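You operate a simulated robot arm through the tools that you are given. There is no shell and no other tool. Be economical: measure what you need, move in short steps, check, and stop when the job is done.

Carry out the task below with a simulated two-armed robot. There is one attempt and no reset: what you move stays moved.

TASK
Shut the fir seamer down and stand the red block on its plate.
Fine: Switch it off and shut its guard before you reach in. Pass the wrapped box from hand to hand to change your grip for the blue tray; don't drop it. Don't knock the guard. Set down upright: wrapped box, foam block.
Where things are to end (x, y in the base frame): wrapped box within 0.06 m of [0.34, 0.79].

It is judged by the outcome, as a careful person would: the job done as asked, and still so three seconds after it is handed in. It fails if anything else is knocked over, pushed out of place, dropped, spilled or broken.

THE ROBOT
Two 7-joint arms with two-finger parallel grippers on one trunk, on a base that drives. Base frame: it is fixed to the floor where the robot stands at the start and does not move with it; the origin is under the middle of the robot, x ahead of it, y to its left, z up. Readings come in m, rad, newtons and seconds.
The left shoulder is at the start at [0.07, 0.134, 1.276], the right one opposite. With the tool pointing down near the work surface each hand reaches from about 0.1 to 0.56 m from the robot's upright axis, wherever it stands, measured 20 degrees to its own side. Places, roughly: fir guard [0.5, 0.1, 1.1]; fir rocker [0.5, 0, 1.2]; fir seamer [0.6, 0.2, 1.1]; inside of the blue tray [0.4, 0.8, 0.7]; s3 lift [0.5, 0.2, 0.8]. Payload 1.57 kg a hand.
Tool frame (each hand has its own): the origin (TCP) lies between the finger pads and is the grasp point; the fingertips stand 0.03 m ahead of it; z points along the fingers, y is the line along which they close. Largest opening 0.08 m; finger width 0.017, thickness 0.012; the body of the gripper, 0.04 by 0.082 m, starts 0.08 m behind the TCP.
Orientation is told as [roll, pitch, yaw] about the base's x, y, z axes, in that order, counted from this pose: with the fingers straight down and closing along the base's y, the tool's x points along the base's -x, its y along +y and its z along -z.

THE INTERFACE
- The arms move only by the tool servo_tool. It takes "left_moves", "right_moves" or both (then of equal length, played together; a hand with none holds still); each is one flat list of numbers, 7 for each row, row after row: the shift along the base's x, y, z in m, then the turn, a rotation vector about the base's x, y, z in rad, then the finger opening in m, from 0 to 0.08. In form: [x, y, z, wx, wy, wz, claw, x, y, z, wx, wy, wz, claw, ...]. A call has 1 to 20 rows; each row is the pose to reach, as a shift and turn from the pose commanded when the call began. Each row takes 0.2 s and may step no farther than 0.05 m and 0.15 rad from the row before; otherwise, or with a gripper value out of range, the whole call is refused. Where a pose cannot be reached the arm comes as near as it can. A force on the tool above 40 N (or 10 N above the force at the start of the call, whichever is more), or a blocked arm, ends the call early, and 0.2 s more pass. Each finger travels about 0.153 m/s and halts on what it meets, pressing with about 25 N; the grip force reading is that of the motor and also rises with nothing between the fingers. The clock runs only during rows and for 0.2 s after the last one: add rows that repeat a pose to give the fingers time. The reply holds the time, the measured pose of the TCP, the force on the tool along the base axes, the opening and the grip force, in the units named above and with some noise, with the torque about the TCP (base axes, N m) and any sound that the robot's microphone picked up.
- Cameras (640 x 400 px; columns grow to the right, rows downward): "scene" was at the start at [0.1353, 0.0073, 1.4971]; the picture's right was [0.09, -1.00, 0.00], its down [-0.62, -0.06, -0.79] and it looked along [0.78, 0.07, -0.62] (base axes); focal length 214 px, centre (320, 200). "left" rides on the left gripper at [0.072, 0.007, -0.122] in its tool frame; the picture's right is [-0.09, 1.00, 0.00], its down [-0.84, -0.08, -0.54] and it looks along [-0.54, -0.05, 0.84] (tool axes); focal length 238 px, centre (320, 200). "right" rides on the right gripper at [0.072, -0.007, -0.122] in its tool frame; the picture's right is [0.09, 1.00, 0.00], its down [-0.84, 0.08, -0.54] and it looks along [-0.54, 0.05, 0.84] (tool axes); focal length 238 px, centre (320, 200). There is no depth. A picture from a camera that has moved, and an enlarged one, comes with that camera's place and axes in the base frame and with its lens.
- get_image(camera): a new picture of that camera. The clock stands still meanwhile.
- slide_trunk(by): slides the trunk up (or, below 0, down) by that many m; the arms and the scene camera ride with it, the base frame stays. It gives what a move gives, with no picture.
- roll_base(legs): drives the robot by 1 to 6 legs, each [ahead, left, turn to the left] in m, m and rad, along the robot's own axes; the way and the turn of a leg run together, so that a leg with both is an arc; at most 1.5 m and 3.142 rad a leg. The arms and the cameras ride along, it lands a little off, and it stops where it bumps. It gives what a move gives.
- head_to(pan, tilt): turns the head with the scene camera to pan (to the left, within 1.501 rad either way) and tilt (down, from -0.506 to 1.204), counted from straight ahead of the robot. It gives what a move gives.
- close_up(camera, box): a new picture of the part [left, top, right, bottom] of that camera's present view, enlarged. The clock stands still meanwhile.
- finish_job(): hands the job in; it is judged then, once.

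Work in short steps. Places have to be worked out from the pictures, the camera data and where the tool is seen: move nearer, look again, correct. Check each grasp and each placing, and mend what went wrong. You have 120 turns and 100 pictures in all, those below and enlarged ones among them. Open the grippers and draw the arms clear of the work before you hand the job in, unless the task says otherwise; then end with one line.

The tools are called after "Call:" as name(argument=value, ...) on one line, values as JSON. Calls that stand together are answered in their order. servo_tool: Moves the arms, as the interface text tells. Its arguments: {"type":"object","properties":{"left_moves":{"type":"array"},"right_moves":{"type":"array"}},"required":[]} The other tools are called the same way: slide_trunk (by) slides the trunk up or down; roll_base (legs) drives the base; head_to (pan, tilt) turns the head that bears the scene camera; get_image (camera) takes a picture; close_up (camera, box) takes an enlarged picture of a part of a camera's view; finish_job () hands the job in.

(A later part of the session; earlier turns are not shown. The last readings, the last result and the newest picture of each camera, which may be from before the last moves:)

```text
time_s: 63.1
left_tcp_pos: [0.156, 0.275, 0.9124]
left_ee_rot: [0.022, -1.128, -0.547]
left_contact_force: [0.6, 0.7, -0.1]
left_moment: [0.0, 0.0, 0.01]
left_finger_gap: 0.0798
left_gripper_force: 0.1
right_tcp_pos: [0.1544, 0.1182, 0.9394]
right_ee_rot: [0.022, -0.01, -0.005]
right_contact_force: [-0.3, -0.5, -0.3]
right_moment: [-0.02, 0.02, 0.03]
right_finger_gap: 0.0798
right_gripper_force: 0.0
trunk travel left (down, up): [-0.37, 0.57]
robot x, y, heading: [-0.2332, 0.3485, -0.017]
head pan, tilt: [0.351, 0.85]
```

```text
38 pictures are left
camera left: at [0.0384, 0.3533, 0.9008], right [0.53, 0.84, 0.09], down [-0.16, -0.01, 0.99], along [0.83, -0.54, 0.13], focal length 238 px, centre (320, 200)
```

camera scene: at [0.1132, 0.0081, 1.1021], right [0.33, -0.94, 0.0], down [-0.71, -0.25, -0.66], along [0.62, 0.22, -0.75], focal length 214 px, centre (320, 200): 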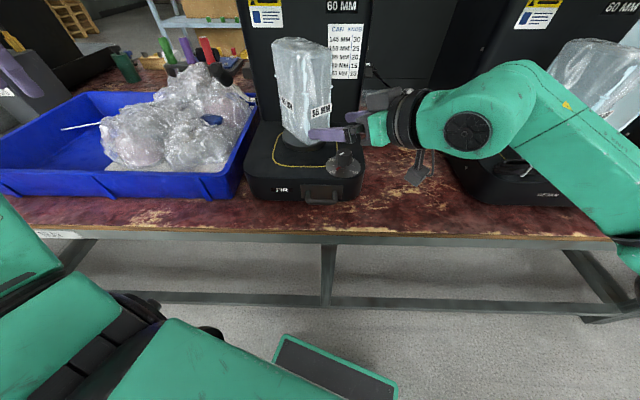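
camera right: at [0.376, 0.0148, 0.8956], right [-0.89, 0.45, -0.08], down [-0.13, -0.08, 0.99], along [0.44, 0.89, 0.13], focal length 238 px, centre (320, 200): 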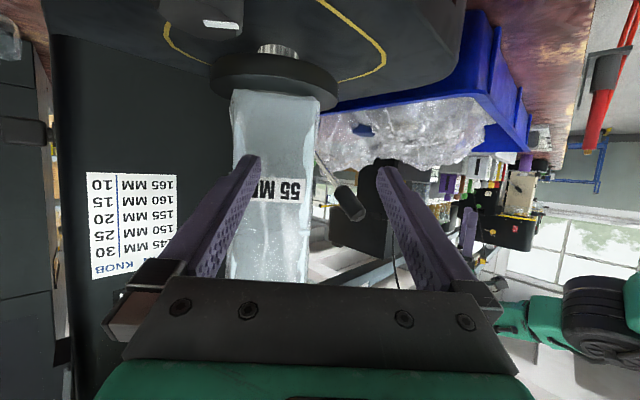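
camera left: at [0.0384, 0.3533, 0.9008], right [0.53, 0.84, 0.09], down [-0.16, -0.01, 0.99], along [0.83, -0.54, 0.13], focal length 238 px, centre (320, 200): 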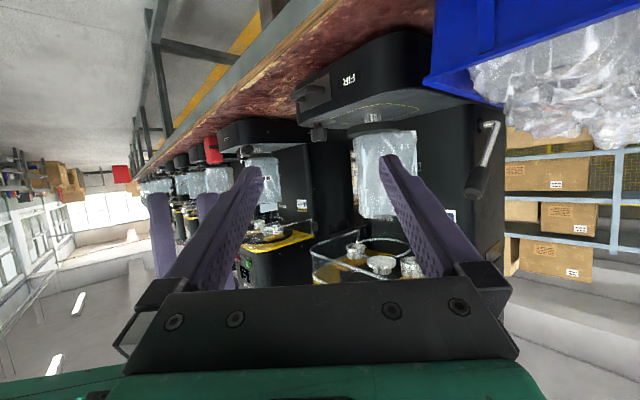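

The right hand must be moved clear of the guard handle before I drive forward.

Call:
servo_tool(right_moves=[-0.02, -0.045, 0, 0, 0, 0, 0.08, -0.04, -0.09, 0, 0, 0, 0, 0.08, -0.06, -0.13, 0, 0, 0, 0, 0.08, -0.08, -0.17, 0, 0, 0, 0, 0.08, -0.1, -0.21, 0, 0, 0, 0, 0.08])

Call:
roll_base(legs=[[0.2, 0, 0]])

Call:
get_image(camera="left")

Call:
get_image(camera="scene")

```text
time_s: 64.3
left_tcp_pos: [0.1545, 0.2772, 0.9122]
left_ee_rot: [0.029, -1.129, -0.554]
left_contact_force: [0.1, 0.4, 0.4]
left_moment: [0.01, -0.01, -0.01]
left_finger_gap: 0.0801
left_gripper_force: 0.1
right_tcp_pos: [0.1276, 0.0263, 0.8831]
right_ee_rot: [0.021, -0.015, -0.007]
right_contact_force: [-0.1, 0.4, 0.3]
right_moment: [-0.04, -0.01, -0.01]
right_finger_gap: 0.0799
right_gripper_force: 0.1
right hand out of reach, approached as far as the arm can: row 1, 2, 3, 4, 5
trunk travel left (down, up): [-0.37, 0.57]
robot x, y, heading: [-0.2323, 0.3498, -0.019]
head pan, tilt: [0.351, 0.85]
```

```text
time_s: 65.9
left_tcp_pos: [0.3562, 0.2708, 0.912]
left_ee_rot: [0.029, -1.129, -0.56]
left_contact_force: [-0.2, 0.3, -0.8]
left_moment: [-0.02, -0.03, -0.01]
left_finger_gap: 0.0801
left_gripper_force: 0.1
right_tcp_pos: [0.3279, 0.0202, 0.8835]
right_ee_rot: [0.021, -0.014, -0.011]
right_contact_force: [0.6, 0.5, -0.6]
right_moment: [-0.01, 0.03, 0.0]
right_finger_gap: 0.0802
right_gripper_force: 0.1
trunk travel left (down, up): [-0.37, 0.57]
robot x, y, heading: [-0.031, 0.3484, -0.024]
head pan, tilt: [0.351, 0.85]
```

```text
37 pictures are left
camera left: at [0.2382, 0.3489, 0.9009], right [0.54, 0.84, 0.09], down [-0.16, -0.01, 0.99], along [0.83, -0.55, 0.13], focal length 238 px, centre (320, 200)
```

left: 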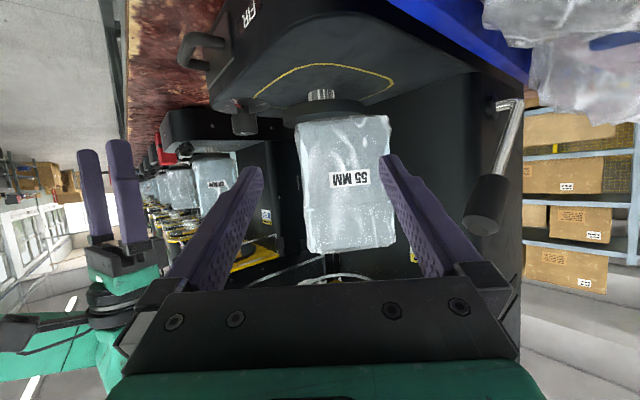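

```text
36 pictures are left
camera scene: at [0.0903, 0.3684, 1.002], right [0.32, -0.95, 0.0], down [-0.71, -0.24, -0.66], along [0.62, 0.21, -0.75], focal length 214 px, centre (320, 200)
```

scene: 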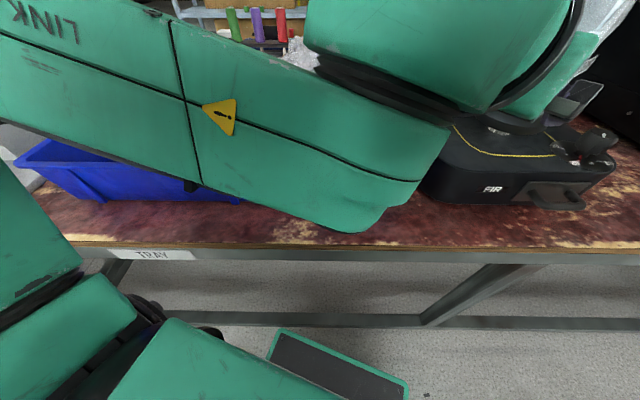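

The left view shows this face is ~11 cm wide, too wide to grip; only the narrow ~6 cm axis works, which needs the right hand at yaw ≈55°. So I'll back out and turn the base so the right wrist has room. First reset the left hand to pointing down, aside.

Call:
roll_base(legs=[[-0.25, 0, 0]])

Call:
servo_tool(left_moves=[0, 0.03, 0.01, 0.075, 0.1196, 0, 0.08, 0, 0.06, 0.02, 0.15, 0.239, 0, 0.08, 0, 0.09, 0.03, 0.225, 0.359, 0, 0.08, 0, 0.12, 0.045, 0.3, 0.478, 0, 0.08, 0, 0.15, 0.06, 0.375, 0.598, 0, 0.08, 0, 0.18, 0.075, 0.45, 0.718, 0, 0.08, 0, 0.21, 0.09, 0.525, 0.837, 0, 0.08, 0, 0.24, 0.1, 0.6, 0.956, 0, 0.08])

Call:
servo_tool(left_moves=[0, 0.01, 0.02, 0, 0, 0.13, 0.08, 0, 0.02, 0.04, 0, 0, 0.26, 0.08, 0, 0.03, 0.06, 0, 0, 0.39, 0.08, 0, 0.04, 0.08, 0, 0, 0.52, 0.08, 0, 0.05, 0.1, 0, 0, 0.65, 0.08, 0, 0.06, 0.12, 0, 0, 0.78, 0.08, 0, 0.07, 0.14, 0, 0, 0.91, 0.08, 0, 0.08, 0.16, 0, 0, 1.04, 0.08], right_moves=[0, 0, 0.005, 0.03, -0.125, 0.055, 0.08, 0, 0, 0.01, 0.059, -0.25, 0.11, 0.08, 0, 0, 0.015, 0.089, -0.375, 0.165, 0.08, 0, 0, 0.02, 0.118, -0.5, 0.22, 0.08, 0, 0, 0.02, 0.148, -0.625, 0.275, 0.08, 0, 0, 0.02, 0.177, -0.75, 0.33, 0.08, 0, 0, 0.02, 0.207, -0.875, 0.385, 0.08, 0, 0, 0.02, 0.237, -1.0, 0.44, 0.08])

```text
time_s: 67.7
left_tcp_pos: [0.1065, 0.2765, 0.9121]
left_ee_rot: [0.031, -1.129, -0.555]
left_contact_force: [0.4, 0.4, -0.1]
left_moment: [0.02, -0.01, -0.01]
left_finger_gap: 0.0797
left_gripper_force: 0.0
right_tcp_pos: [0.0812, 0.0261, 0.8831]
right_ee_rot: [0.021, -0.016, -0.008]
right_contact_force: [0.2, -0.6, 0.6]
right_moment: [0.01, -0.05, 0.02]
right_finger_gap: 0.0802
right_gripper_force: 0.0
trunk travel left (down, up): [-0.37, 0.57]
robot x, y, heading: [-0.2773, 0.3481, -0.022]
head pan, tilt: [0.351, 0.85]
```

```text
time_s: 69.5
left_tcp_pos: [0.0866, 0.5309, 0.9407]
left_ee_rot: [0.03, -0.001, -0.561]
left_contact_force: [0.3, 0.0, -1.0]
left_moment: [-0.04, 0.03, 0.0]
left_finger_gap: 0.0803
left_gripper_force: 0.0
left hand out of reach, approached as far as the arm can: row 6, 7, 8
right_tcp_pos: [0.0815, 0.0275, 0.8833]
right_ee_rot: [0.02, -0.013, -0.008]
right_contact_force: [0.2, 0.2, 0.4]
right_moment: [-0.02, 0.03, -0.01]
right_finger_gap: 0.0801
right_gripper_force: 0.0
trunk travel left (down, up): [-0.37, 0.57]
robot x, y, heading: [-0.2799, 0.3469, -0.023]
head pan, tilt: [0.351, 0.85]
```

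```text
time_s: 71.3
left_tcp_pos: [0.0699, 0.612, 0.9438]
left_ee_rot: [0.025, -0.008, 0.482]
left_contact_force: [0.2, 0.1, -0.6]
left_moment: [0.0, 0.0, 0.0]
left_finger_gap: 0.08
left_gripper_force: 0.0
left hand out of reach, approached as far as the arm can: row 1, 2, 3, 4, 5, 6, 7, 8
right_tcp_pos: [0.0372, 0.0857, 0.933]
right_ee_rot: [0.014, -1.035, 0.48]
right_contact_force: [-0.3, 0.9, 0.6]
right_moment: [-0.02, 0.0, -0.03]
right_finger_gap: 0.0798
right_gripper_force: 0.1
right hand out of reach, approached as far as the arm can: row 4, 5, 6, 7, 8
trunk travel left (down, up): [-0.37, 0.57]
robot x, y, heading: [-0.2815, 0.3514, -0.024]
head pan, tilt: [0.351, 0.85]
```

Call:
roll_base(legs=[[0, -0.55, 0], [0, 0, 0.41]])

Call:
servo_tool(right_moves=[-0.01, 0.045, 0, 0.02, -0.036, 0, 0.08, -0.02, 0.09, -0.005, 0.045, -0.072, 0, 0.08, -0.03, 0.135, -0.01, 0.065, -0.11, 0.02, 0.08, -0.04, 0.18, -0.02, 0.09, -0.145, 0.04, 0.08, -0.04, 0.22, -0.03, 0.1, -0.16, 0.06, 0.08])

```text
time_s: 75.7
left_tcp_pos: [-0.0737, 0.1823, 0.9441]
left_ee_rot: [0.023, -0.007, 0.9]
left_contact_force: [0.0, -0.9, 0.5]
left_moment: [0.0, 0.01, 0.0]
left_finger_gap: 0.08
left_gripper_force: 0.1
right_tcp_pos: [0.1095, -0.3109, 0.9323]
right_ee_rot: [0.019, -1.032, 0.896]
right_contact_force: [0.2, 0.3, -0.1]
right_moment: [0.0, -0.01, 0.01]
right_finger_gap: 0.0802
right_gripper_force: 0.1
trunk travel left (down, up): [-0.37, 0.57]
robot x, y, heading: [-0.2891, -0.1978, 0.4]
head pan, tilt: [0.351, 0.85]
```

```text
time_s: 76.9
left_tcp_pos: [-0.0744, 0.1827, 0.9453]
left_ee_rot: [0.024, -0.008, 0.899]
left_contact_force: [-1.1, -0.2, -0.5]
left_moment: [0.02, 0.01, -0.06]
left_finger_gap: 0.0799
left_gripper_force: 0.1
right_tcp_pos: [0.0684, -0.089, 0.9036]
right_ee_rot: [-0.169, -1.204, 1.125]
right_contact_force: [-0.5, 0.1, 1.3]
right_moment: [-0.01, 0.03, 0.03]
right_finger_gap: 0.08
right_gripper_force: 0.0
trunk travel left (down, up): [-0.37, 0.57]
robot x, y, heading: [-0.291, -0.2012, 0.401]
head pan, tilt: [0.351, 0.85]
```

Tool axis now points at yaw 54°, 21° down, closing along the box's narrow axis. Drive in.

Call:
roll_base(legs=[[0.33, -0.1, 0]])

Call:
get_image(camera="right")

Call:
head_to(pan=0.1, tilt=0.6)

Call:
get_image(camera="scene")

```text
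time_s: 79.2
left_tcp_pos: [0.2693, 0.221, 0.9436]
left_ee_rot: [0.027, -0.005, 0.903]
left_contact_force: [-0.2, 0.1, -0.6]
left_moment: [0.0, 0.02, -0.01]
left_finger_gap: 0.0801
left_gripper_force: 0.0
right_tcp_pos: [0.4143, -0.0512, 0.9032]
right_ee_rot: [-0.17, -1.206, 1.128]
right_contact_force: [-0.2, 0.3, -0.9]
right_moment: [0.0, 0.01, 0.04]
right_finger_gap: 0.0799
right_gripper_force: 0.1
trunk travel left (down, up): [-0.37, 0.57]
robot x, y, heading: [0.0585, -0.1638, 0.4]
head pan, tilt: [0.351, 0.85]
```

```text
35 pictures are left
camera right: at [0.3409, -0.1697, 0.8801], right [-0.83, 0.53, -0.15], down [-0.23, -0.1, 0.97], along [0.5, 0.84, 0.2], focal length 238 px, centre (320, 200)
```

right: 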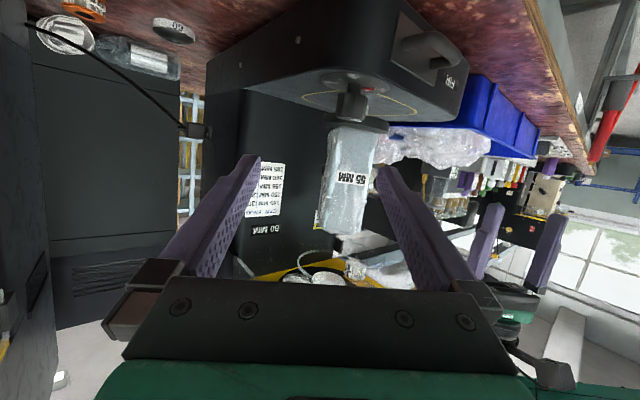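

```text
time_s: 80.0
left_tcp_pos: [0.2685, 0.2213, 0.9456]
left_ee_rot: [0.024, -0.006, 0.902]
left_contact_force: [-0.4, 1.2, 0.9]
left_moment: [0.03, -0.01, 0.02]
left_finger_gap: 0.08
left_gripper_force: 0.0
right_tcp_pos: [0.4128, -0.0516, 0.9047]
right_ee_rot: [-0.169, -1.205, 1.129]
right_contact_force: [-1.0, 0.4, 0.2]
right_moment: [-0.02, -0.05, -0.03]
right_finger_gap: 0.0799
right_gripper_force: 0.1
trunk travel left (down, up): [-0.37, 0.57]
robot x, y, heading: [0.0559, -0.1622, 0.401]
head pan, tilt: [0.099, 0.6]
```

```text
34 pictures are left
camera scene: at [0.1791, -0.0998, 1.0229], right [0.48, -0.88, 0.0], down [-0.5, -0.27, -0.82], along [0.72, 0.4, -0.57], focal length 214 px, centre (320, 200)
```

scene: 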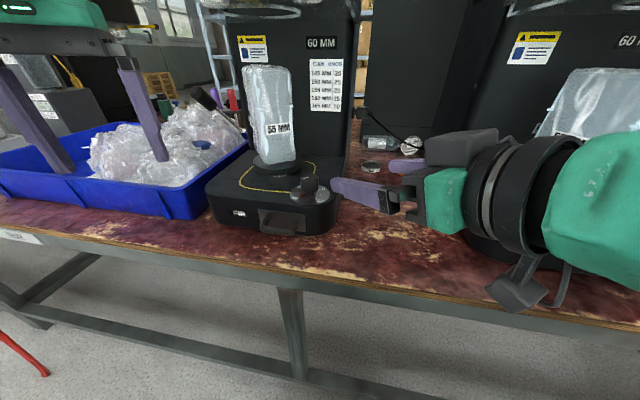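

Call:
servo_tool(right_moves=[-0.024, 0.018, 0, 0.018, 0.024, -0.012, 0.08, -0.048, 0.035, 0, 0.035, 0.048, -0.023, 0.08, -0.024, 0.067, 0, 0.035, 0.048, -0.023, 0.08, 0.0, 0.1, 0, 0.035, 0.048, -0.023, 0.08, 0.022, 0.132, 0, 0.035, 0.048, -0.023, 0.08])

Call:
get_image(camera="right")

```text
time_s: 81.2
left_tcp_pos: [0.2696, 0.2215, 0.9437]
left_ee_rot: [0.026, -0.005, 0.903]
left_contact_force: [0.6, -0.2, 0.7]
left_moment: [0.0, 0.03, -0.01]
left_finger_gap: 0.0801
left_gripper_force: 0.1
right_tcp_pos: [0.4354, 0.0837, 0.9028]
right_ee_rot: [-0.005, -1.209, 0.952]
right_contact_force: [0.2, -0.8, -0.3]
right_moment: [0.0, 0.0, 0.02]
right_finger_gap: 0.08
right_gripper_force: 0.0
trunk travel left (down, up): [-0.37, 0.57]
robot x, y, heading: [0.0574, -0.1611, 0.404]
head pan, tilt: [0.099, 0.6]
```

```text
33 pictures are left
camera right: at [0.3593, -0.0332, 0.8782], right [-0.83, 0.56, -0.09], down [-0.19, -0.12, 0.97], along [0.53, 0.82, 0.21], focal length 238 px, centre (320, 200)
```

right: 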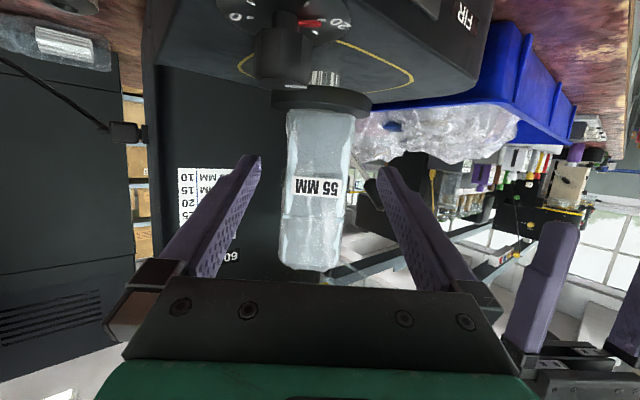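

Centred. Advance straight in around the box.

Call:
servo_tool(right_moves=[0.0195, 0.027, 0, 0, 0, 0, 0.08, 0.039, 0.054, 0, 0, 0, 0, 0.08, 0.055, 0.076, 0, 0, 0, 0, 0.08, 0.07, 0.097, 0, 0, 0, 0, 0.08])

Call:
get_image(camera="right")

Call:
get_image(camera="scene")

```text
time_s: 82.2
left_tcp_pos: [0.2701, 0.2214, 0.943]
left_ee_rot: [0.023, -0.006, 0.901]
left_contact_force: [-0.2, 0.8, -0.5]
left_moment: [0.0, 0.01, 0.0]
left_finger_gap: 0.0799
left_gripper_force: 0.1
right_tcp_pos: [0.5054, 0.1806, 0.904]
right_ee_rot: [-0.005, -1.211, 0.953]
right_contact_force: [-0.2, 0.9, 0.5]
right_moment: [-0.01, 0.02, -0.01]
right_finger_gap: 0.0802
right_gripper_force: 0.1
trunk travel left (down, up): [-0.37, 0.57]
robot x, y, heading: [0.0566, -0.1623, 0.404]
head pan, tilt: [0.099, 0.6]
```

```text
32 pictures are left
camera right: at [0.4286, 0.0639, 0.8797], right [-0.83, 0.55, -0.09], down [-0.19, -0.13, 0.97], along [0.53, 0.82, 0.21], focal length 238 px, centre (320, 200)
```

right: 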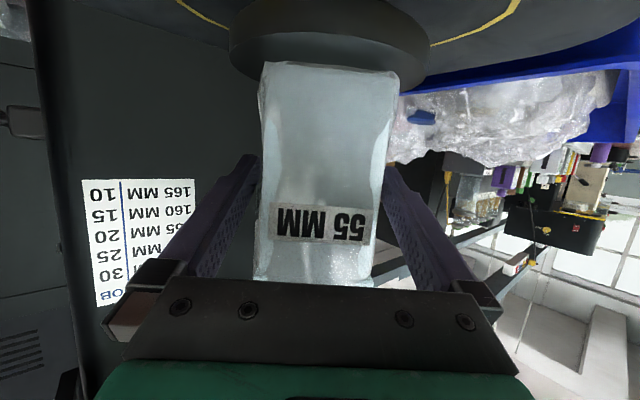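

```text
31 pictures are left
camera scene: at [0.1792, -0.0993, 1.0229], right [0.48, -0.88, 0.0], down [-0.5, -0.27, -0.82], along [0.72, 0.4, -0.57], focal length 214 px, centre (320, 200)
```

scene: 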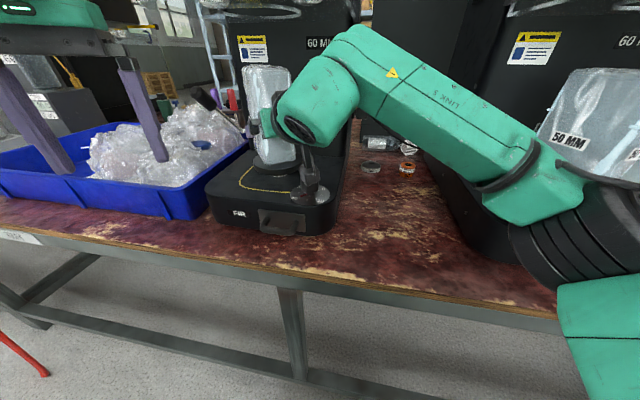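

The box stands between the fingers. One cm deeper, then close and hold.

Call:
servo_tool(right_moves=[0.007, 0.01, 0, 0, 0, 0, 0.08, 0.007, 0.01, 0, 0, 0, 0, 0.065, 0.007, 0.01, 0, 0, 0, 0, 0.05, 0.007, 0.01, 0, 0, 0, 0, 0.03, 0.007, 0.01, 0, 0, 0, 0, 0.03])

```text
time_s: 83.3
left_tcp_pos: [0.2695, 0.2216, 0.9446]
left_ee_rot: [0.025, -0.007, 0.903]
left_contact_force: [-0.6, 0.5, 1.1]
left_moment: [-0.02, -0.02, 0.03]
left_finger_gap: 0.08
left_gripper_force: 0.1
right_tcp_pos: [0.5126, 0.1899, 0.9042]
right_ee_rot: [-0.005, -1.209, 0.951]
right_contact_force: [1.1, 1.7, -1.0]
right_moment: [0.2, -0.14, 0.0]
right_finger_gap: 0.0679
right_gripper_force: 25.5
trunk travel left (down, up): [-0.37, 0.57]
robot x, y, heading: [0.0539, -0.1585, 0.403]
head pan, tilt: [0.099, 0.6]
```

Gripped at 68 mm. Lift 2 cm and check.

Call:
servo_tool(right_moves=[0, 0, 0.006, 0, 0, 0, 0.03, 0, 0, 0.012, 0, 0, 0, 0.03, 0, 0, 0.02, 0, 0, 0, 0.03])

Call:
close_up(camera="scene", box=[200, 0, 380, 240])

```text
time_s: 84.2
left_tcp_pos: [0.2691, 0.2211, 0.9433]
left_ee_rot: [0.025, -0.007, 0.902]
left_contact_force: [0.1, -0.8, 0.0]
left_moment: [-0.02, -0.03, -0.01]
left_finger_gap: 0.08
left_gripper_force: 0.0
right_tcp_pos: [0.5132, 0.1893, 0.9236]
right_ee_rot: [-0.005, -1.209, 0.949]
right_contact_force: [0.2, 0.1, -2.8]
right_moment: [-0.04, 0.03, -0.02]
right_finger_gap: 0.0679
right_gripper_force: 24.7
trunk travel left (down, up): [-0.37, 0.57]
robot x, y, heading: [0.0544, -0.1603, 0.406]
head pan, tilt: [0.099, 0.6]
```

```text
1.67 times, centred on (290, 120) of scene
camera zoom: at [0.1793, -0.0995, 1.0229], right [0.48, -0.88, 0.0], down [-0.5, -0.27, -0.82], along [0.72, 0.4, -0.57], focal length 358 px, centre (370, 333)
```

zoom: 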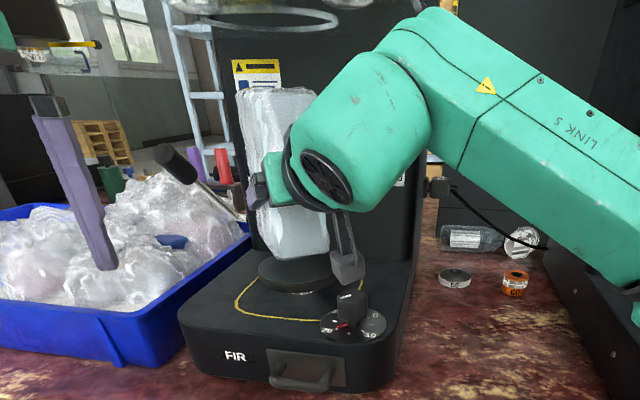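

Box lifted cleanly (≈0.28 kg). Withdraw along the approach line, then back the base away.

Call:
servo_tool(right_moves=[-0.017, -0.024, 0, 0, 0, 0, 0.03, -0.038, -0.053, 0, 0, 0, 0, 0.03, -0.06, -0.084, 0, 0, 0, 0, 0.03, -0.083, -0.116, 0, 0, 0, 0, 0.03, -0.105, -0.147, 0, 0, 0, 0, 0.03, -0.125, -0.177, 0, 0, 0, 0, 0.03])

Call:
roll_base(legs=[[-0.35, 0, 0]])

Call:
get_image(camera="scene")

```text
time_s: 85.5
left_tcp_pos: [0.268, 0.2219, 0.9455]
left_ee_rot: [0.026, -0.008, 0.902]
left_contact_force: [-0.3, 0.7, -0.2]
left_moment: [-0.01, -0.03, -0.02]
left_finger_gap: 0.0798
left_gripper_force: 0.0
right_tcp_pos: [0.3873, 0.0095, 0.9226]
right_ee_rot: [-0.002, -1.211, 0.95]
right_contact_force: [0.0, -0.1, -2.9]
right_moment: [-0.05, 0.03, 0.02]
right_finger_gap: 0.0677
right_gripper_force: 25.0
trunk travel left (down, up): [-0.37, 0.57]
robot x, y, heading: [0.0549, -0.1596, 0.405]
head pan, tilt: [0.099, 0.6]
```

```text
time_s: 87.8
left_tcp_pos: [-0.0529, 0.0851, 0.9447]
left_ee_rot: [0.024, -0.007, 0.908]
left_contact_force: [0.1, 0.1, 0.5]
left_moment: [0.0, -0.02, 0.01]
left_finger_gap: 0.0799
left_gripper_force: 0.0
right_tcp_pos: [0.0685, -0.1253, 0.9227]
right_ee_rot: [-0.004, -1.211, 0.951]
right_contact_force: [0.2, -0.9, -3.0]
right_moment: [-0.07, 0.04, -0.01]
right_finger_gap: 0.0678
right_gripper_force: 25.0
trunk travel left (down, up): [-0.37, 0.57]
robot x, y, heading: [-0.262, -0.298, 0.409]
head pan, tilt: [0.099, 0.6]
```

```text
29 pictures are left
camera scene: at [-0.141, -0.2364, 1.023], right [0.48, -0.88, 0.0], down [-0.49, -0.27, -0.83], along [0.72, 0.4, -0.56], focal length 214 px, centre (320, 200)
```

scene: 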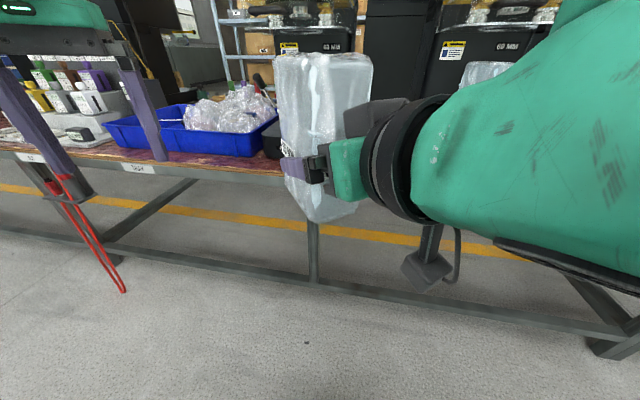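

The box is held at the robot's front centre. I bring the left hand (tool down, yaw 0.95 to close on the same narrow axis) above it.

Call:
servo_tool(left_moves=[0, 0, 0.045, 0, 0, 0, 0.08, 0, 0, 0.09, -0.01, -0.007, 0.02, 0.08, 0, 0, 0.135, -0.02, -0.015, 0.043, 0.08, 0, 0, 0.178, -0.02, -0.015, 0.043, 0.08, 0.021, -0.034, 0.178, -0.02, -0.015, 0.043, 0.08, 0.042, -0.068, 0.178, -0.02, -0.015, 0.043, 0.08, 0.063, -0.102, 0.178, -0.02, -0.015, 0.043, 0.08, 0.084, -0.136, 0.178, -0.02, -0.015, 0.043, 0.08, 0.105, -0.17, 0.178, -0.02, -0.015, 0.043, 0.08, 0.126, -0.204, 0.178, -0.02, -0.015, 0.043, 0.08])

Call:
get_image(camera="left")

Call:
get_image(camera="scene")

```text
time_s: 90.0
left_tcp_pos: [-0.0216, -0.0556, 0.9434]
left_ee_rot: [-0.001, 0.0, 0.949]
left_contact_force: [0.0, 0.5, 0.6]
left_moment: [-0.01, 0.0, 0.0]
left_finger_gap: 0.08
left_gripper_force: 0.0
left hand out of reach, approached as far as the arm can: row 1, 2, 3, 4, 5, 6, 7, 8, 9, 10
right_tcp_pos: [0.0688, -0.1241, 0.9225]
right_ee_rot: [-0.003, -1.209, 0.954]
right_contact_force: [-0.2, -0.3, -2.3]
right_moment: [-0.02, 0.04, -0.01]
right_finger_gap: 0.0679
right_gripper_force: 25.1
trunk travel left (down, up): [-0.37, 0.57]
robot x, y, heading: [-0.2634, -0.298, 0.405]
head pan, tilt: [0.099, 0.6]
```

```text
28 pictures are left
camera left: at [-0.0688, -0.1093, 1.0652], right [-0.76, 0.66, 0.0], down [0.55, 0.64, 0.54], along [0.36, 0.41, -0.84], focal length 238 px, centre (320, 200)
```

left: 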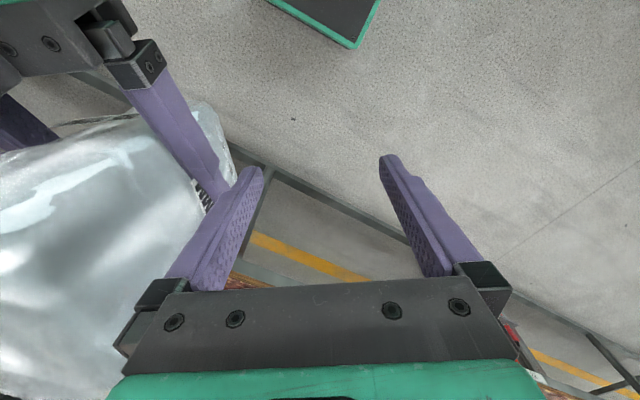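

```text
27 pictures are left
camera scene: at [-0.1406, -0.2357, 1.0229], right [0.48, -0.88, 0.0], down [-0.49, -0.27, -0.82], along [0.72, 0.4, -0.57], focal length 214 px, centre (320, 200)
```

scene: 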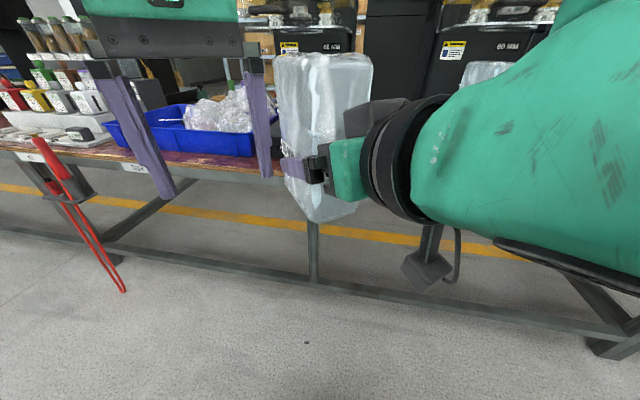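

The left hand cannot rise higher at this trunk height, so instead I'll lower the box. First move the left hand away sideways, then lower the right hand 15 cm.

Call:
servo_tool(left_moves=[-0.01, 0.04, 0, 0, 0, 0, 0.08, -0.02, 0.08, 0, 0, 0, 0, 0.08, -0.02, 0.08, 0, 0, 0, 0, 0.08, -0.02, 0.08, 0, 0, 0, 0, 0.08, -0.02, 0.08, 0, 0, 0, 0, 0.08, -0.02, 0.08, 0, 0, 0, 0, 0.08], right_moves=[0, 0, 0, 0, 0, 0, 0.03, 0, 0, 0, 0, 0, 0, 0.03, 0, 0, -0.04, 0, 0, 0, 0.03, 0, 0, -0.08, 0, 0, 0, 0.03, 0, 0, -0.12, 0, 0, 0, 0.03, 0, 0, -0.155, 0, 0, 0, 0.03])

```text
time_s: 91.4
left_tcp_pos: [-0.047, 0.0229, 0.9429]
left_ee_rot: [0.002, -0.001, 0.948]
left_contact_force: [-0.2, -0.2, 0.9]
left_moment: [0.04, 0.0, -0.03]
left_finger_gap: 0.0798
left_gripper_force: 0.1
right_tcp_pos: [0.0665, -0.1231, 0.7661]
right_ee_rot: [-0.002, -1.209, 0.951]
right_contact_force: [-0.4, 0.2, -2.2]
right_moment: [-0.07, 0.06, 0.0]
right_finger_gap: 0.0679
right_gripper_force: 25.0
trunk travel left (down, up): [-0.37, 0.57]
robot x, y, heading: [-0.2612, -0.2992, 0.406]
head pan, tilt: [0.099, 0.6]
```

Call:
servo_tool(left_moves=[0.025, -0.03, 0, 0, 0, 0, 0.08, 0.05, -0.06, 0, 0, 0, 0, 0.08, 0.075, -0.09, 0, 0, 0, 0, 0.08, 0.1, -0.12, 0, 0, 0, 0, 0.08, 0.117, -0.141, 0, 0, 0, 0, 0.08])

Call:
get_image(camera="left")

Call:
get_image(camera="scene")

```text
time_s: 92.6
left_tcp_pos: [0.0163, -0.0778, 0.9077]
left_ee_rot: [-0.001, 0.001, 0.95]
left_contact_force: [0.6, -0.2, 0.4]
left_moment: [0.0, 0.0, -0.02]
left_finger_gap: 0.0798
left_gripper_force: 0.0
left hand out of reach, approached as far as the arm can: row 2, 3, 4, 5
right_tcp_pos: [0.0668, -0.1234, 0.7658]
right_ee_rot: [-0.001, -1.21, 0.954]
right_contact_force: [0.1, -0.2, -3.8]
right_moment: [-0.05, 0.03, 0.02]
right_finger_gap: 0.068
right_gripper_force: 25.3
trunk travel left (down, up): [-0.37, 0.57]
robot x, y, heading: [-0.2631, -0.2996, 0.405]
head pan, tilt: [0.099, 0.6]
```

```text
26 pictures are left
camera left: at [-0.0312, -0.1298, 1.0307], right [-0.76, 0.65, 0.0], down [0.55, 0.64, 0.54], along [0.36, 0.41, -0.84], focal length 238 px, centre (320, 200)
```

left: 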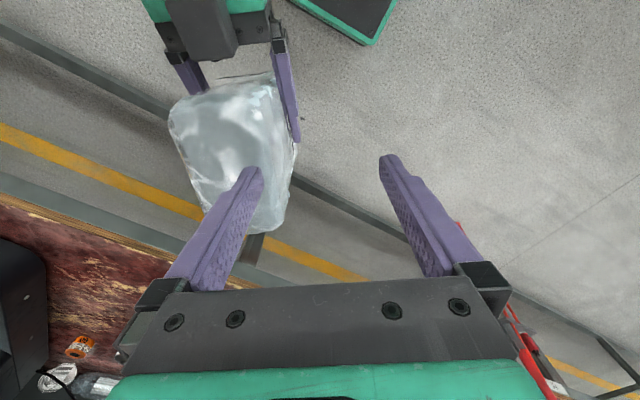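

```text
25 pictures are left
camera scene: at [-0.1404, -0.2361, 1.0229], right [0.48, -0.88, 0.0], down [-0.49, -0.27, -0.82], along [0.72, 0.4, -0.57], focal length 214 px, centre (320, 200)
```

scene: 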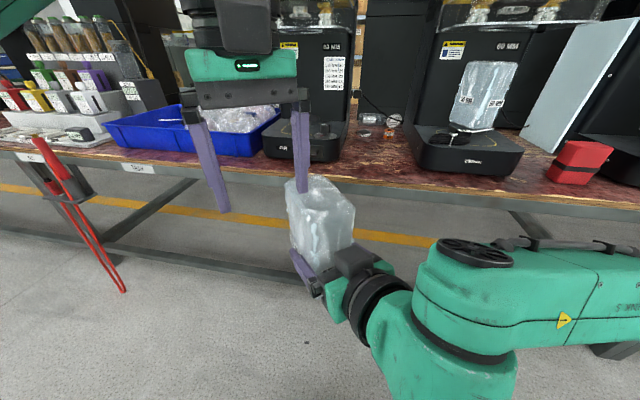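

I lower the box further and bring it toward the left arm's region, keeping it under the left fingers.

Call:
servo_tool(right_moves=[0, 0, -0.035, 0, 0, 0, 0.03, 0, 0, -0.06, 0, 0, 0, 0.03, -0.011, 0.025, -0.06, 0, 0, 0, 0.03, -0.021, 0.05, -0.06, 0, 0, 0, 0.03, -0.032, 0.074, -0.06, 0, 0, 0, 0.03])

Call:
servo_tool(left_moves=[0.011, 0.017, 0, 0, 0, 0, 0.08, 0.022, 0.034, 0, 0, 0, 0, 0.08])

Call:
get_image(camera="left")

```text
time_s: 93.8
left_tcp_pos: [0.0158, -0.0763, 0.9091]
left_ee_rot: [0.001, 0.002, 0.947]
left_contact_force: [0.5, -0.2, -0.4]
left_moment: [-0.05, -0.03, -0.01]
left_finger_gap: 0.0798
left_gripper_force: 0.0
right_tcp_pos: [0.0358, -0.051, 0.7084]
right_ee_rot: [-0.006, -1.209, 0.955]
right_contact_force: [-0.1, 0.1, -2.6]
right_moment: [-0.05, 0.05, 0.0]
right_finger_gap: 0.0679
right_gripper_force: 24.9
right hand out of reach, approached as far as the arm can: row 1, 2
trunk travel left (down, up): [-0.37, 0.57]
robot x, y, heading: [-0.2642, -0.2994, 0.405]
head pan, tilt: [0.099, 0.6]
```

```text
time_s: 94.4
left_tcp_pos: [0.0357, -0.0412, 0.9069]
left_ee_rot: [-0.001, 0.0, 0.948]
left_contact_force: [-0.4, 0.3, 0.6]
left_moment: [0.01, 0.0, 0.02]
left_finger_gap: 0.08
left_gripper_force: 0.1
left hand out of reach, approached as far as the arm can: row 2
right_tcp_pos: [0.0363, -0.0518, 0.709]
right_ee_rot: [-0.004, -1.21, 0.953]
right_contact_force: [0.3, 0.4, -3.1]
right_moment: [0.0, 0.0, 0.04]
right_finger_gap: 0.0679
right_gripper_force: 24.7
trunk travel left (down, up): [-0.37, 0.57]
robot x, y, heading: [-0.2614, -0.2989, 0.407]
head pan, tilt: [0.099, 0.6]
```

```text
24 pictures are left
camera left: at [-0.011, -0.0953, 1.0299], right [-0.76, 0.66, 0.0], down [0.55, 0.64, 0.54], along [0.36, 0.41, -0.84], focal length 238 px, centre (320, 200)
```

left: 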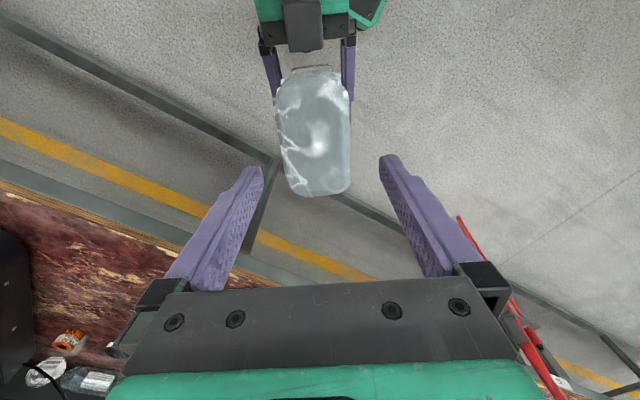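

Aligned; about 7 mm lateral correction, then descend over the box top.

Call:
servo_tool(left_moves=[0.006, -0.0044, -0.02, 0, 0, 0, 0.08, 0.006, -0.0044, -0.05, 0, 0, 0, 0.08, 0.006, -0.0044, -0.075, 0, 0, 0, 0.08])

Call:
get_image(camera="left")

```text
time_s: 95.2
left_tcp_pos: [0.0415, -0.0451, 0.8326]
left_ee_rot: [0.001, 0.002, 0.951]
left_contact_force: [-0.2, -0.8, 0.3]
left_moment: [-0.05, 0.0, -0.02]
left_finger_gap: 0.0802
left_gripper_force: 0.1
right_tcp_pos: [0.0356, -0.0523, 0.7091]
right_ee_rot: [-0.003, -1.209, 0.952]
right_contact_force: [0.1, -0.5, -3.7]
right_moment: [-0.06, 0.04, 0.0]
right_finger_gap: 0.0682
right_gripper_force: 25.0
trunk travel left (down, up): [-0.37, 0.57]
robot x, y, heading: [-0.265, -0.2984, 0.404]
head pan, tilt: [0.099, 0.6]
```

```text
23 pictures are left
camera left: at [-0.004, -0.0991, 0.9552], right [-0.76, 0.66, 0.0], down [0.55, 0.64, 0.54], along [0.35, 0.41, -0.84], focal length 238 px, centre (320, 200)
```

left: 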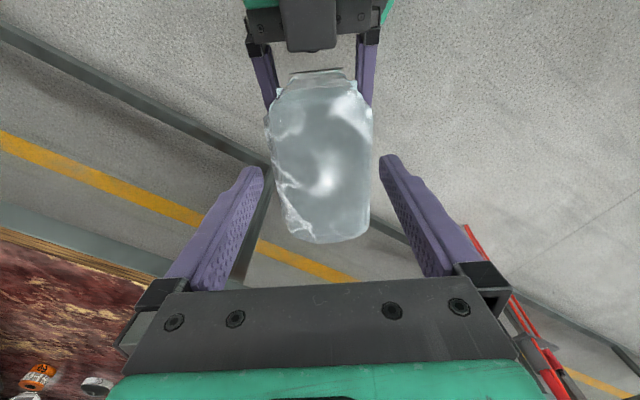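

Call:
servo_tool(left_moves=[0, 0, -0.02, 0, 0, 0, 0.08, 0, 0, -0.04, 0, 0, 0, 0.08, 0, 0, -0.06, 0, 0, 0, 0.08])

Call:
get_image(camera="left")

```text
time_s: 96.0
left_tcp_pos: [0.0415, -0.0462, 0.7721]
left_ee_rot: [0.0, 0.001, 0.947]
left_contact_force: [0.3, -0.3, -0.8]
left_moment: [0.01, -0.03, -0.01]
left_finger_gap: 0.08
left_gripper_force: 0.1
right_tcp_pos: [0.036, -0.0519, 0.7083]
right_ee_rot: [-0.005, -1.209, 0.953]
right_contact_force: [0.2, -0.1, -2.4]
right_moment: [-0.05, 0.05, -0.01]
right_finger_gap: 0.068
right_gripper_force: 25.0
trunk travel left (down, up): [-0.37, 0.57]
robot x, y, heading: [-0.2648, -0.2976, 0.406]
head pan, tilt: [0.099, 0.6]
```

```text
22 pictures are left
camera left: at [-0.0044, -0.0998, 0.8942], right [-0.76, 0.66, 0.0], down [0.55, 0.63, 0.54], along [0.35, 0.41, -0.84], focal length 238 px, centre (320, 200)
```

left: 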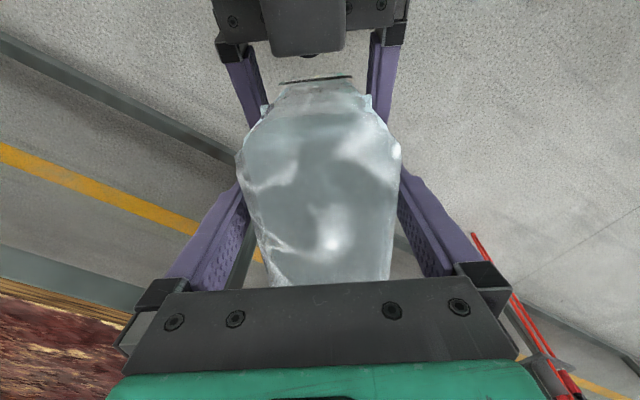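

Fingers straddle the box top. Close the left hand, then confirm a firm grip before releasing the right.

Call:
servo_tool(left_moves=[0, 0, 0, 0, 0, 0, 0.065, 0, 0, 0, 0, 0, 0, 0.05, 0, 0, 0, 0, 0, 0, 0.03, 0, 0, 0, 0, 0, 0, 0.03])

```text
time_s: 97.0
left_tcp_pos: [0.0406, -0.0458, 0.7723]
left_ee_rot: [0.003, -0.001, 0.946]
left_contact_force: [-9.2, 13.5, 0.1]
left_moment: [0.2, -0.12, -0.18]
left_finger_gap: 0.0679
left_gripper_force: 24.8
right_tcp_pos: [0.0363, -0.0503, 0.707]
right_ee_rot: [-0.003, -1.209, 0.951]
right_contact_force: [8.5, -12.7, -1.1]
right_moment: [0.61, 0.71, 0.09]
right_finger_gap: 0.068
right_gripper_force: 24.7
trunk travel left (down, up): [-0.37, 0.57]
robot x, y, heading: [-0.2642, -0.2967, 0.406]
head pan, tilt: [0.099, 0.6]
```

Both hands hold it. Open the right hand and check that the left carries the weight.

Call:
servo_tool(left_moves=[0, 0, 0, 0, 0, 0, 0.03, 0, 0, 0, 0, 0, 0, 0.03, 0, 0, 0, 0, 0, 0, 0.03], right_moves=[0, 0, 0, 0, 0, 0, 0.074, 0, 0, 0, 0, 0, 0, 0.08, 0, 0, 0, 0, 0, 0, 0.08])

Call:
servo_tool(left_moves=[0, 0, 0, 0, 0, 0, 0.03, 0, 0, 0, 0, 0, 0, 0.03, 0, 0, 0, 0, 0, 0, 0.03, 0, 0, 0, 0, 0, 0, 0.03], right_moves=[-0.0145, -0.02, 0, 0, 0, 0, 0.08, -0.035, -0.049, 0, 0, 0, 0, 0.08, -0.058, -0.081, 0, 0, 0, 0, 0.08, -0.075, -0.105, 0, 0, 0, 0, 0.08])

Call:
get_image(camera="scene")

```text
time_s: 97.8
left_tcp_pos: [0.0409, -0.0467, 0.772]
left_ee_rot: [0.002, 0.0, 0.946]
left_contact_force: [-0.5, 0.3, 0.8]
left_moment: [-0.01, 0.0, 0.0]
left_finger_gap: 0.0681
left_gripper_force: 25.0
right_tcp_pos: [0.036, -0.0513, 0.7091]
right_ee_rot: [-0.002, -1.21, 0.953]
right_contact_force: [0.0, -0.2, -0.8]
right_moment: [0.0, 0.0, 0.02]
right_finger_gap: 0.0799
right_gripper_force: 0.0
trunk travel left (down, up): [-0.37, 0.57]
robot x, y, heading: [-0.2648, -0.2999, 0.41]
head pan, tilt: [0.099, 0.6]
```

```text
time_s: 98.8
left_tcp_pos: [0.0419, -0.0452, 0.771]
left_ee_rot: [0.003, 0.0, 0.946]
left_contact_force: [-0.7, 0.3, 0.1]
left_moment: [-0.01, 0.04, -0.01]
left_finger_gap: 0.0681
left_gripper_force: 25.5
right_tcp_pos: [0.0088, -0.0947, 0.7149]
right_ee_rot: [0.03, -1.235, 0.901]
right_contact_force: [0.3, -0.3, 0.7]
right_moment: [-0.02, -0.01, 0.01]
right_finger_gap: 0.0801
right_gripper_force: 0.0
right hand out of reach, approached as far as the arm can: row 3, 4
trunk travel left (down, up): [-0.37, 0.57]
robot x, y, heading: [-0.2649, -0.2998, 0.399]
head pan, tilt: [0.099, 0.6]
```

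```text
21 pictures are left
camera scene: at [-0.1408, -0.2361, 1.023], right [0.48, -0.88, 0.0], down [-0.49, -0.27, -0.82], along [0.72, 0.4, -0.57], focal length 214 px, centre (320, 200)
```

scene: 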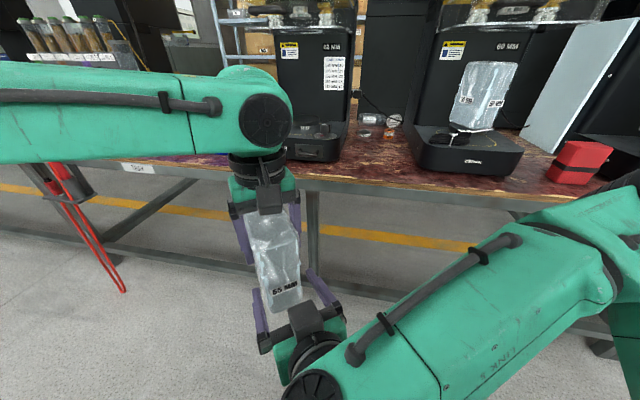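

The left hand holds it. The right can't retreat further straight back, so I lift the box vertically out from between the right fingers.

Call:
servo_tool(left_moves=[0, 0, 0.03, 0, 0, 0, 0.03, 0, 0, 0.06, 0, 0, 0, 0.03, 0, 0, 0.09, 0, 0, 0, 0.03, 0, 0, 0.12, 0, 0, 0, 0.03])

Call:
get_image(camera="scene")

```text
time_s: 99.8
left_tcp_pos: [0.0423, -0.0441, 0.8922]
left_ee_rot: [0.002, 0.001, 0.952]
left_contact_force: [1.0, -0.5, -3.3]
left_moment: [-0.03, 0.0, -0.03]
left_finger_gap: 0.068
left_gripper_force: 24.7
right_tcp_pos: [0.0103, -0.095, 0.7156]
right_ee_rot: [0.03, -1.235, 0.897]
right_contact_force: [0.3, -0.3, 0.4]
right_moment: [0.0, 0.0, 0.01]
right_finger_gap: 0.0801
right_gripper_force: 0.0
trunk travel left (down, up): [-0.37, 0.57]
robot x, y, heading: [-0.2626, -0.297, 0.405]
head pan, tilt: [0.099, 0.6]
```

```text
20 pictures are left
camera scene: at [-0.14, -0.2357, 1.0228], right [0.48, -0.88, 0.0], down [-0.5, -0.27, -0.82], along [0.72, 0.4, -0.57], focal length 214 px, centre (320, 200)
```

scene: 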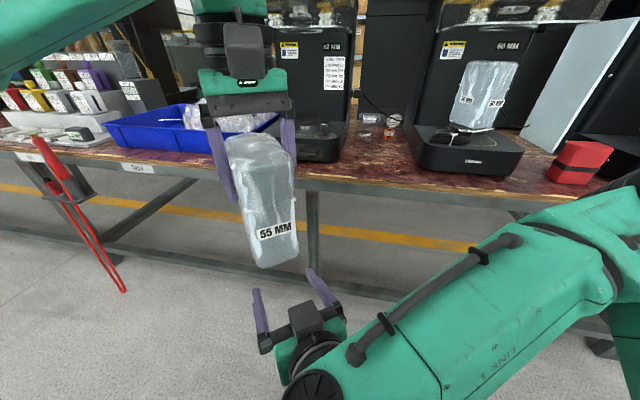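

Handover complete; weight is on the left. Now I move the right hand aside and up, then raise the trunk.

Call:
servo_tool(right_moves=[0.0186, -0.0433, 0, 0, 0, 0, 0.08, 0.037, -0.0866, 0, 0, 0, 0, 0.08, 0.056, -0.13, 0, 0, 0, 0, 0.08, 0.074, -0.173, 0.02, 0, 0, 0, 0.08, 0.093, -0.2165, 0.04, 0, 0, 0, 0.08, 0.1, -0.24, 0.08, 0, 0, 0, 0.08, 0.1, -0.25, 0.12, 0, 0, 0, 0.08, 0.1, -0.25, 0.16, 0, 0, 0, 0.08, 0.1, -0.25, 0.2, 0, 0, 0, 0.08])

Call:
slide_trunk(by=0.15)

Call:
roll_base(legs=[[0, 0, -0.405], [-0.05, 0.97, 0]])

Call:
head_to(pan=0.1, tilt=0.75)

Call:
get_image(camera="scene")

```text
refused: row 4 steps farther than a row can; nothing moved
```

```text
time_s: 101.6
left_tcp_pos: [0.0434, -0.0454, 1.042]
left_ee_rot: [0.001, 0.001, 0.948]
left_contact_force: [0.9, -0.2, -2.8]
left_moment: [-0.05, 0.05, -0.01]
left_finger_gap: 0.0679
left_gripper_force: 25.2
right_tcp_pos: [0.0081, -0.095, 0.8638]
right_ee_rot: [0.03, -1.235, 0.898]
right_contact_force: [0.5, 1.0, -0.7]
right_moment: [0.01, 0.0, -0.02]
right_finger_gap: 0.0799
right_gripper_force: 0.0
trunk travel left (down, up): [-0.52, 0.42]
robot x, y, heading: [-0.262, -0.296, 0.403]
head pan, tilt: [0.099, 0.6]
```

```text
time_s: 107.8
left_tcp_pos: [0.0585, 0.7898, 1.0421]
left_ee_rot: [0.002, 0.001, 0.558]
left_contact_force: [0.3, 0.1, -2.8]
left_moment: [0.01, 0.07, 0.02]
left_finger_gap: 0.0677
left_gripper_force: 24.7
right_tcp_pos: [0.0069, 0.7555, 0.8646]
right_ee_rot: [0.028, -1.233, 0.511]
right_contact_force: [-0.6, 0.9, 0.0]
right_moment: [0.02, 0.01, -0.03]
right_finger_gap: 0.0797
right_gripper_force: 0.1
trunk travel left (down, up): [-0.52, 0.42]
robot x, y, heading: [-0.3241, 0.6725, 0.014]
head pan, tilt: [0.099, 0.6]
```

```text
time_s: 108.5
left_tcp_pos: [0.058, 0.7904, 1.0421]
left_ee_rot: [0.001, 0.0, 0.56]
left_contact_force: [-0.2, 0.3, -3.0]
left_moment: [0.0, -0.01, 0.02]
left_finger_gap: 0.0678
left_gripper_force: 24.9
right_tcp_pos: [0.0069, 0.757, 0.8644]
right_ee_rot: [0.028, -1.235, 0.508]
right_contact_force: [-0.5, 0.0, 0.5]
right_moment: [0.0, 0.01, 0.03]
right_finger_gap: 0.0801
right_gripper_force: 0.0
trunk travel left (down, up): [-0.52, 0.42]
robot x, y, heading: [-0.3212, 0.6739, 0.015]
head pan, tilt: [0.099, 0.75]
```

```text
19 pictures are left
camera scene: at [-0.1897, 0.6815, 1.1601], right [0.12, -0.99, 0.0], down [-0.68, -0.08, -0.73], along [0.73, 0.08, -0.68], focal length 214 px, centre (320, 200)
```

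scene: 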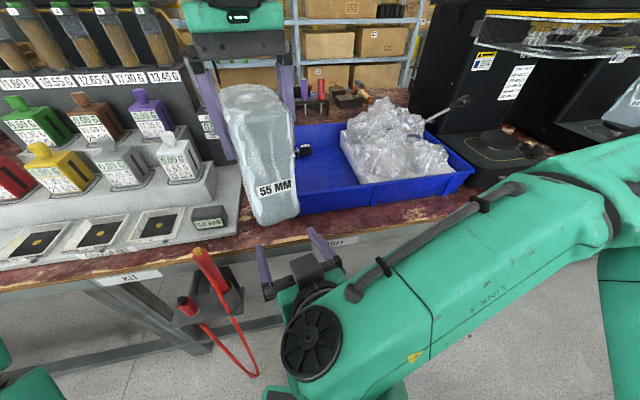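

The right-hand move was refused earlier; redo it with legal steps: sideways, then up. Also turn the box to line up with the tray (yaw ≈0.28).

Call:
servo_tool(left_moves=[0, 0, 0, 0, 0, 0, 0.03, 0, 0, 0, 0, 0, 0, 0.03, 0, 0, 0, 0, 0, 0, 0.03, 0, 0, 0, 0, 0, 0, 0.03, 0, 0, 0, 0, 0, -0.07, 0.03, 0, 0, 0, 0, 0, -0.14, 0.03, 0, 0, 0, 0, 0, -0.21, 0.03, 0, 0, 0, 0, 0, -0.28, 0.03], right_moves=[0, -0.045, 0, 0, 0, 0, 0.08, 0, -0.09, 0, 0, 0, 0, 0.08, 0, -0.135, 0, 0, 0, 0, 0.08, 0, -0.18, 0, 0, 0, 0, 0.08, 0, -0.21, 0.03, 0, 0, 0, 0.08, 0, -0.24, 0.06, 0, 0, 0, 0.08, 0, -0.26, 0.1, 0, 0, 0, 0.08, 0, -0.28, 0.14, 0, 0, 0, 0.08])

```text
time_s: 110.3
left_tcp_pos: [0.0585, 0.79, 1.0423]
left_ee_rot: [0.001, 0.0, 0.274]
left_contact_force: [0.5, -0.7, -3.5]
left_moment: [-0.01, 0.05, 0.02]
left_finger_gap: 0.0679
left_gripper_force: 25.2
right_tcp_pos: [0.0216, 0.4892, 0.991]
right_ee_rot: [0.028, -1.235, 0.515]
right_contact_force: [0.0, -0.7, -0.1]
right_moment: [-0.01, 0.0, 0.0]
right_finger_gap: 0.0802
right_gripper_force: 0.0
right hand out of reach, approached as far as the arm can: row 1, 2, 3, 4, 5, 6, 7, 8
trunk travel left (down, up): [-0.52, 0.42]
robot x, y, heading: [-0.322, 0.6743, 0.012]
head pan, tilt: [0.099, 0.75]
```

Call:
roll_base(legs=[[0.21, -0.02, 0]])

Call:
get_image(camera="scene")

Call:
get_image(camera="left")

```text
time_s: 112.1
left_tcp_pos: [0.2661, 0.7734, 1.0419]
left_ee_rot: [0.001, -0.001, 0.286]
left_contact_force: [0.3, 0.6, -2.4]
left_moment: [-0.02, 0.03, 0.03]
left_finger_gap: 0.0678
left_gripper_force: 25.5
right_tcp_pos: [0.2325, 0.4744, 0.9913]
right_ee_rot: [0.032, -1.234, 0.517]
right_contact_force: [-0.6, 0.4, 1.1]
right_moment: [-0.01, -0.03, 0.0]
right_finger_gap: 0.08
right_gripper_force: 0.0
trunk travel left (down, up): [-0.52, 0.42]
robot x, y, heading: [-0.1145, 0.6514, 0.026]
head pan, tilt: [0.099, 0.75]
stopped in leg 1: the robot was blocked; the commanded pose is now the measured one
```

```text
18 pictures are left
camera scene: at [0.0189, 0.664, 1.16], right [0.12, -0.99, 0.0], down [-0.68, -0.08, -0.73], along [0.73, 0.09, -0.68], focal length 214 px, centre (320, 200)
```

scene: 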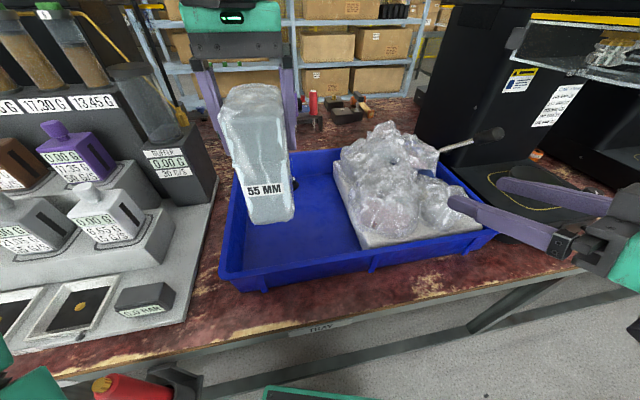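

```text
17 pictures are left
camera left: at [0.1963, 0.7607, 1.1645], right [-0.19, 0.98, 0.0], down [0.83, 0.16, 0.54], along [0.53, 0.11, -0.84], focal length 238 px, centre (320, 200)
```

left: 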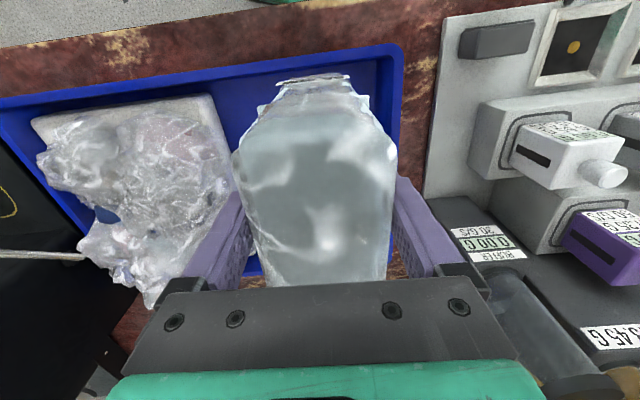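

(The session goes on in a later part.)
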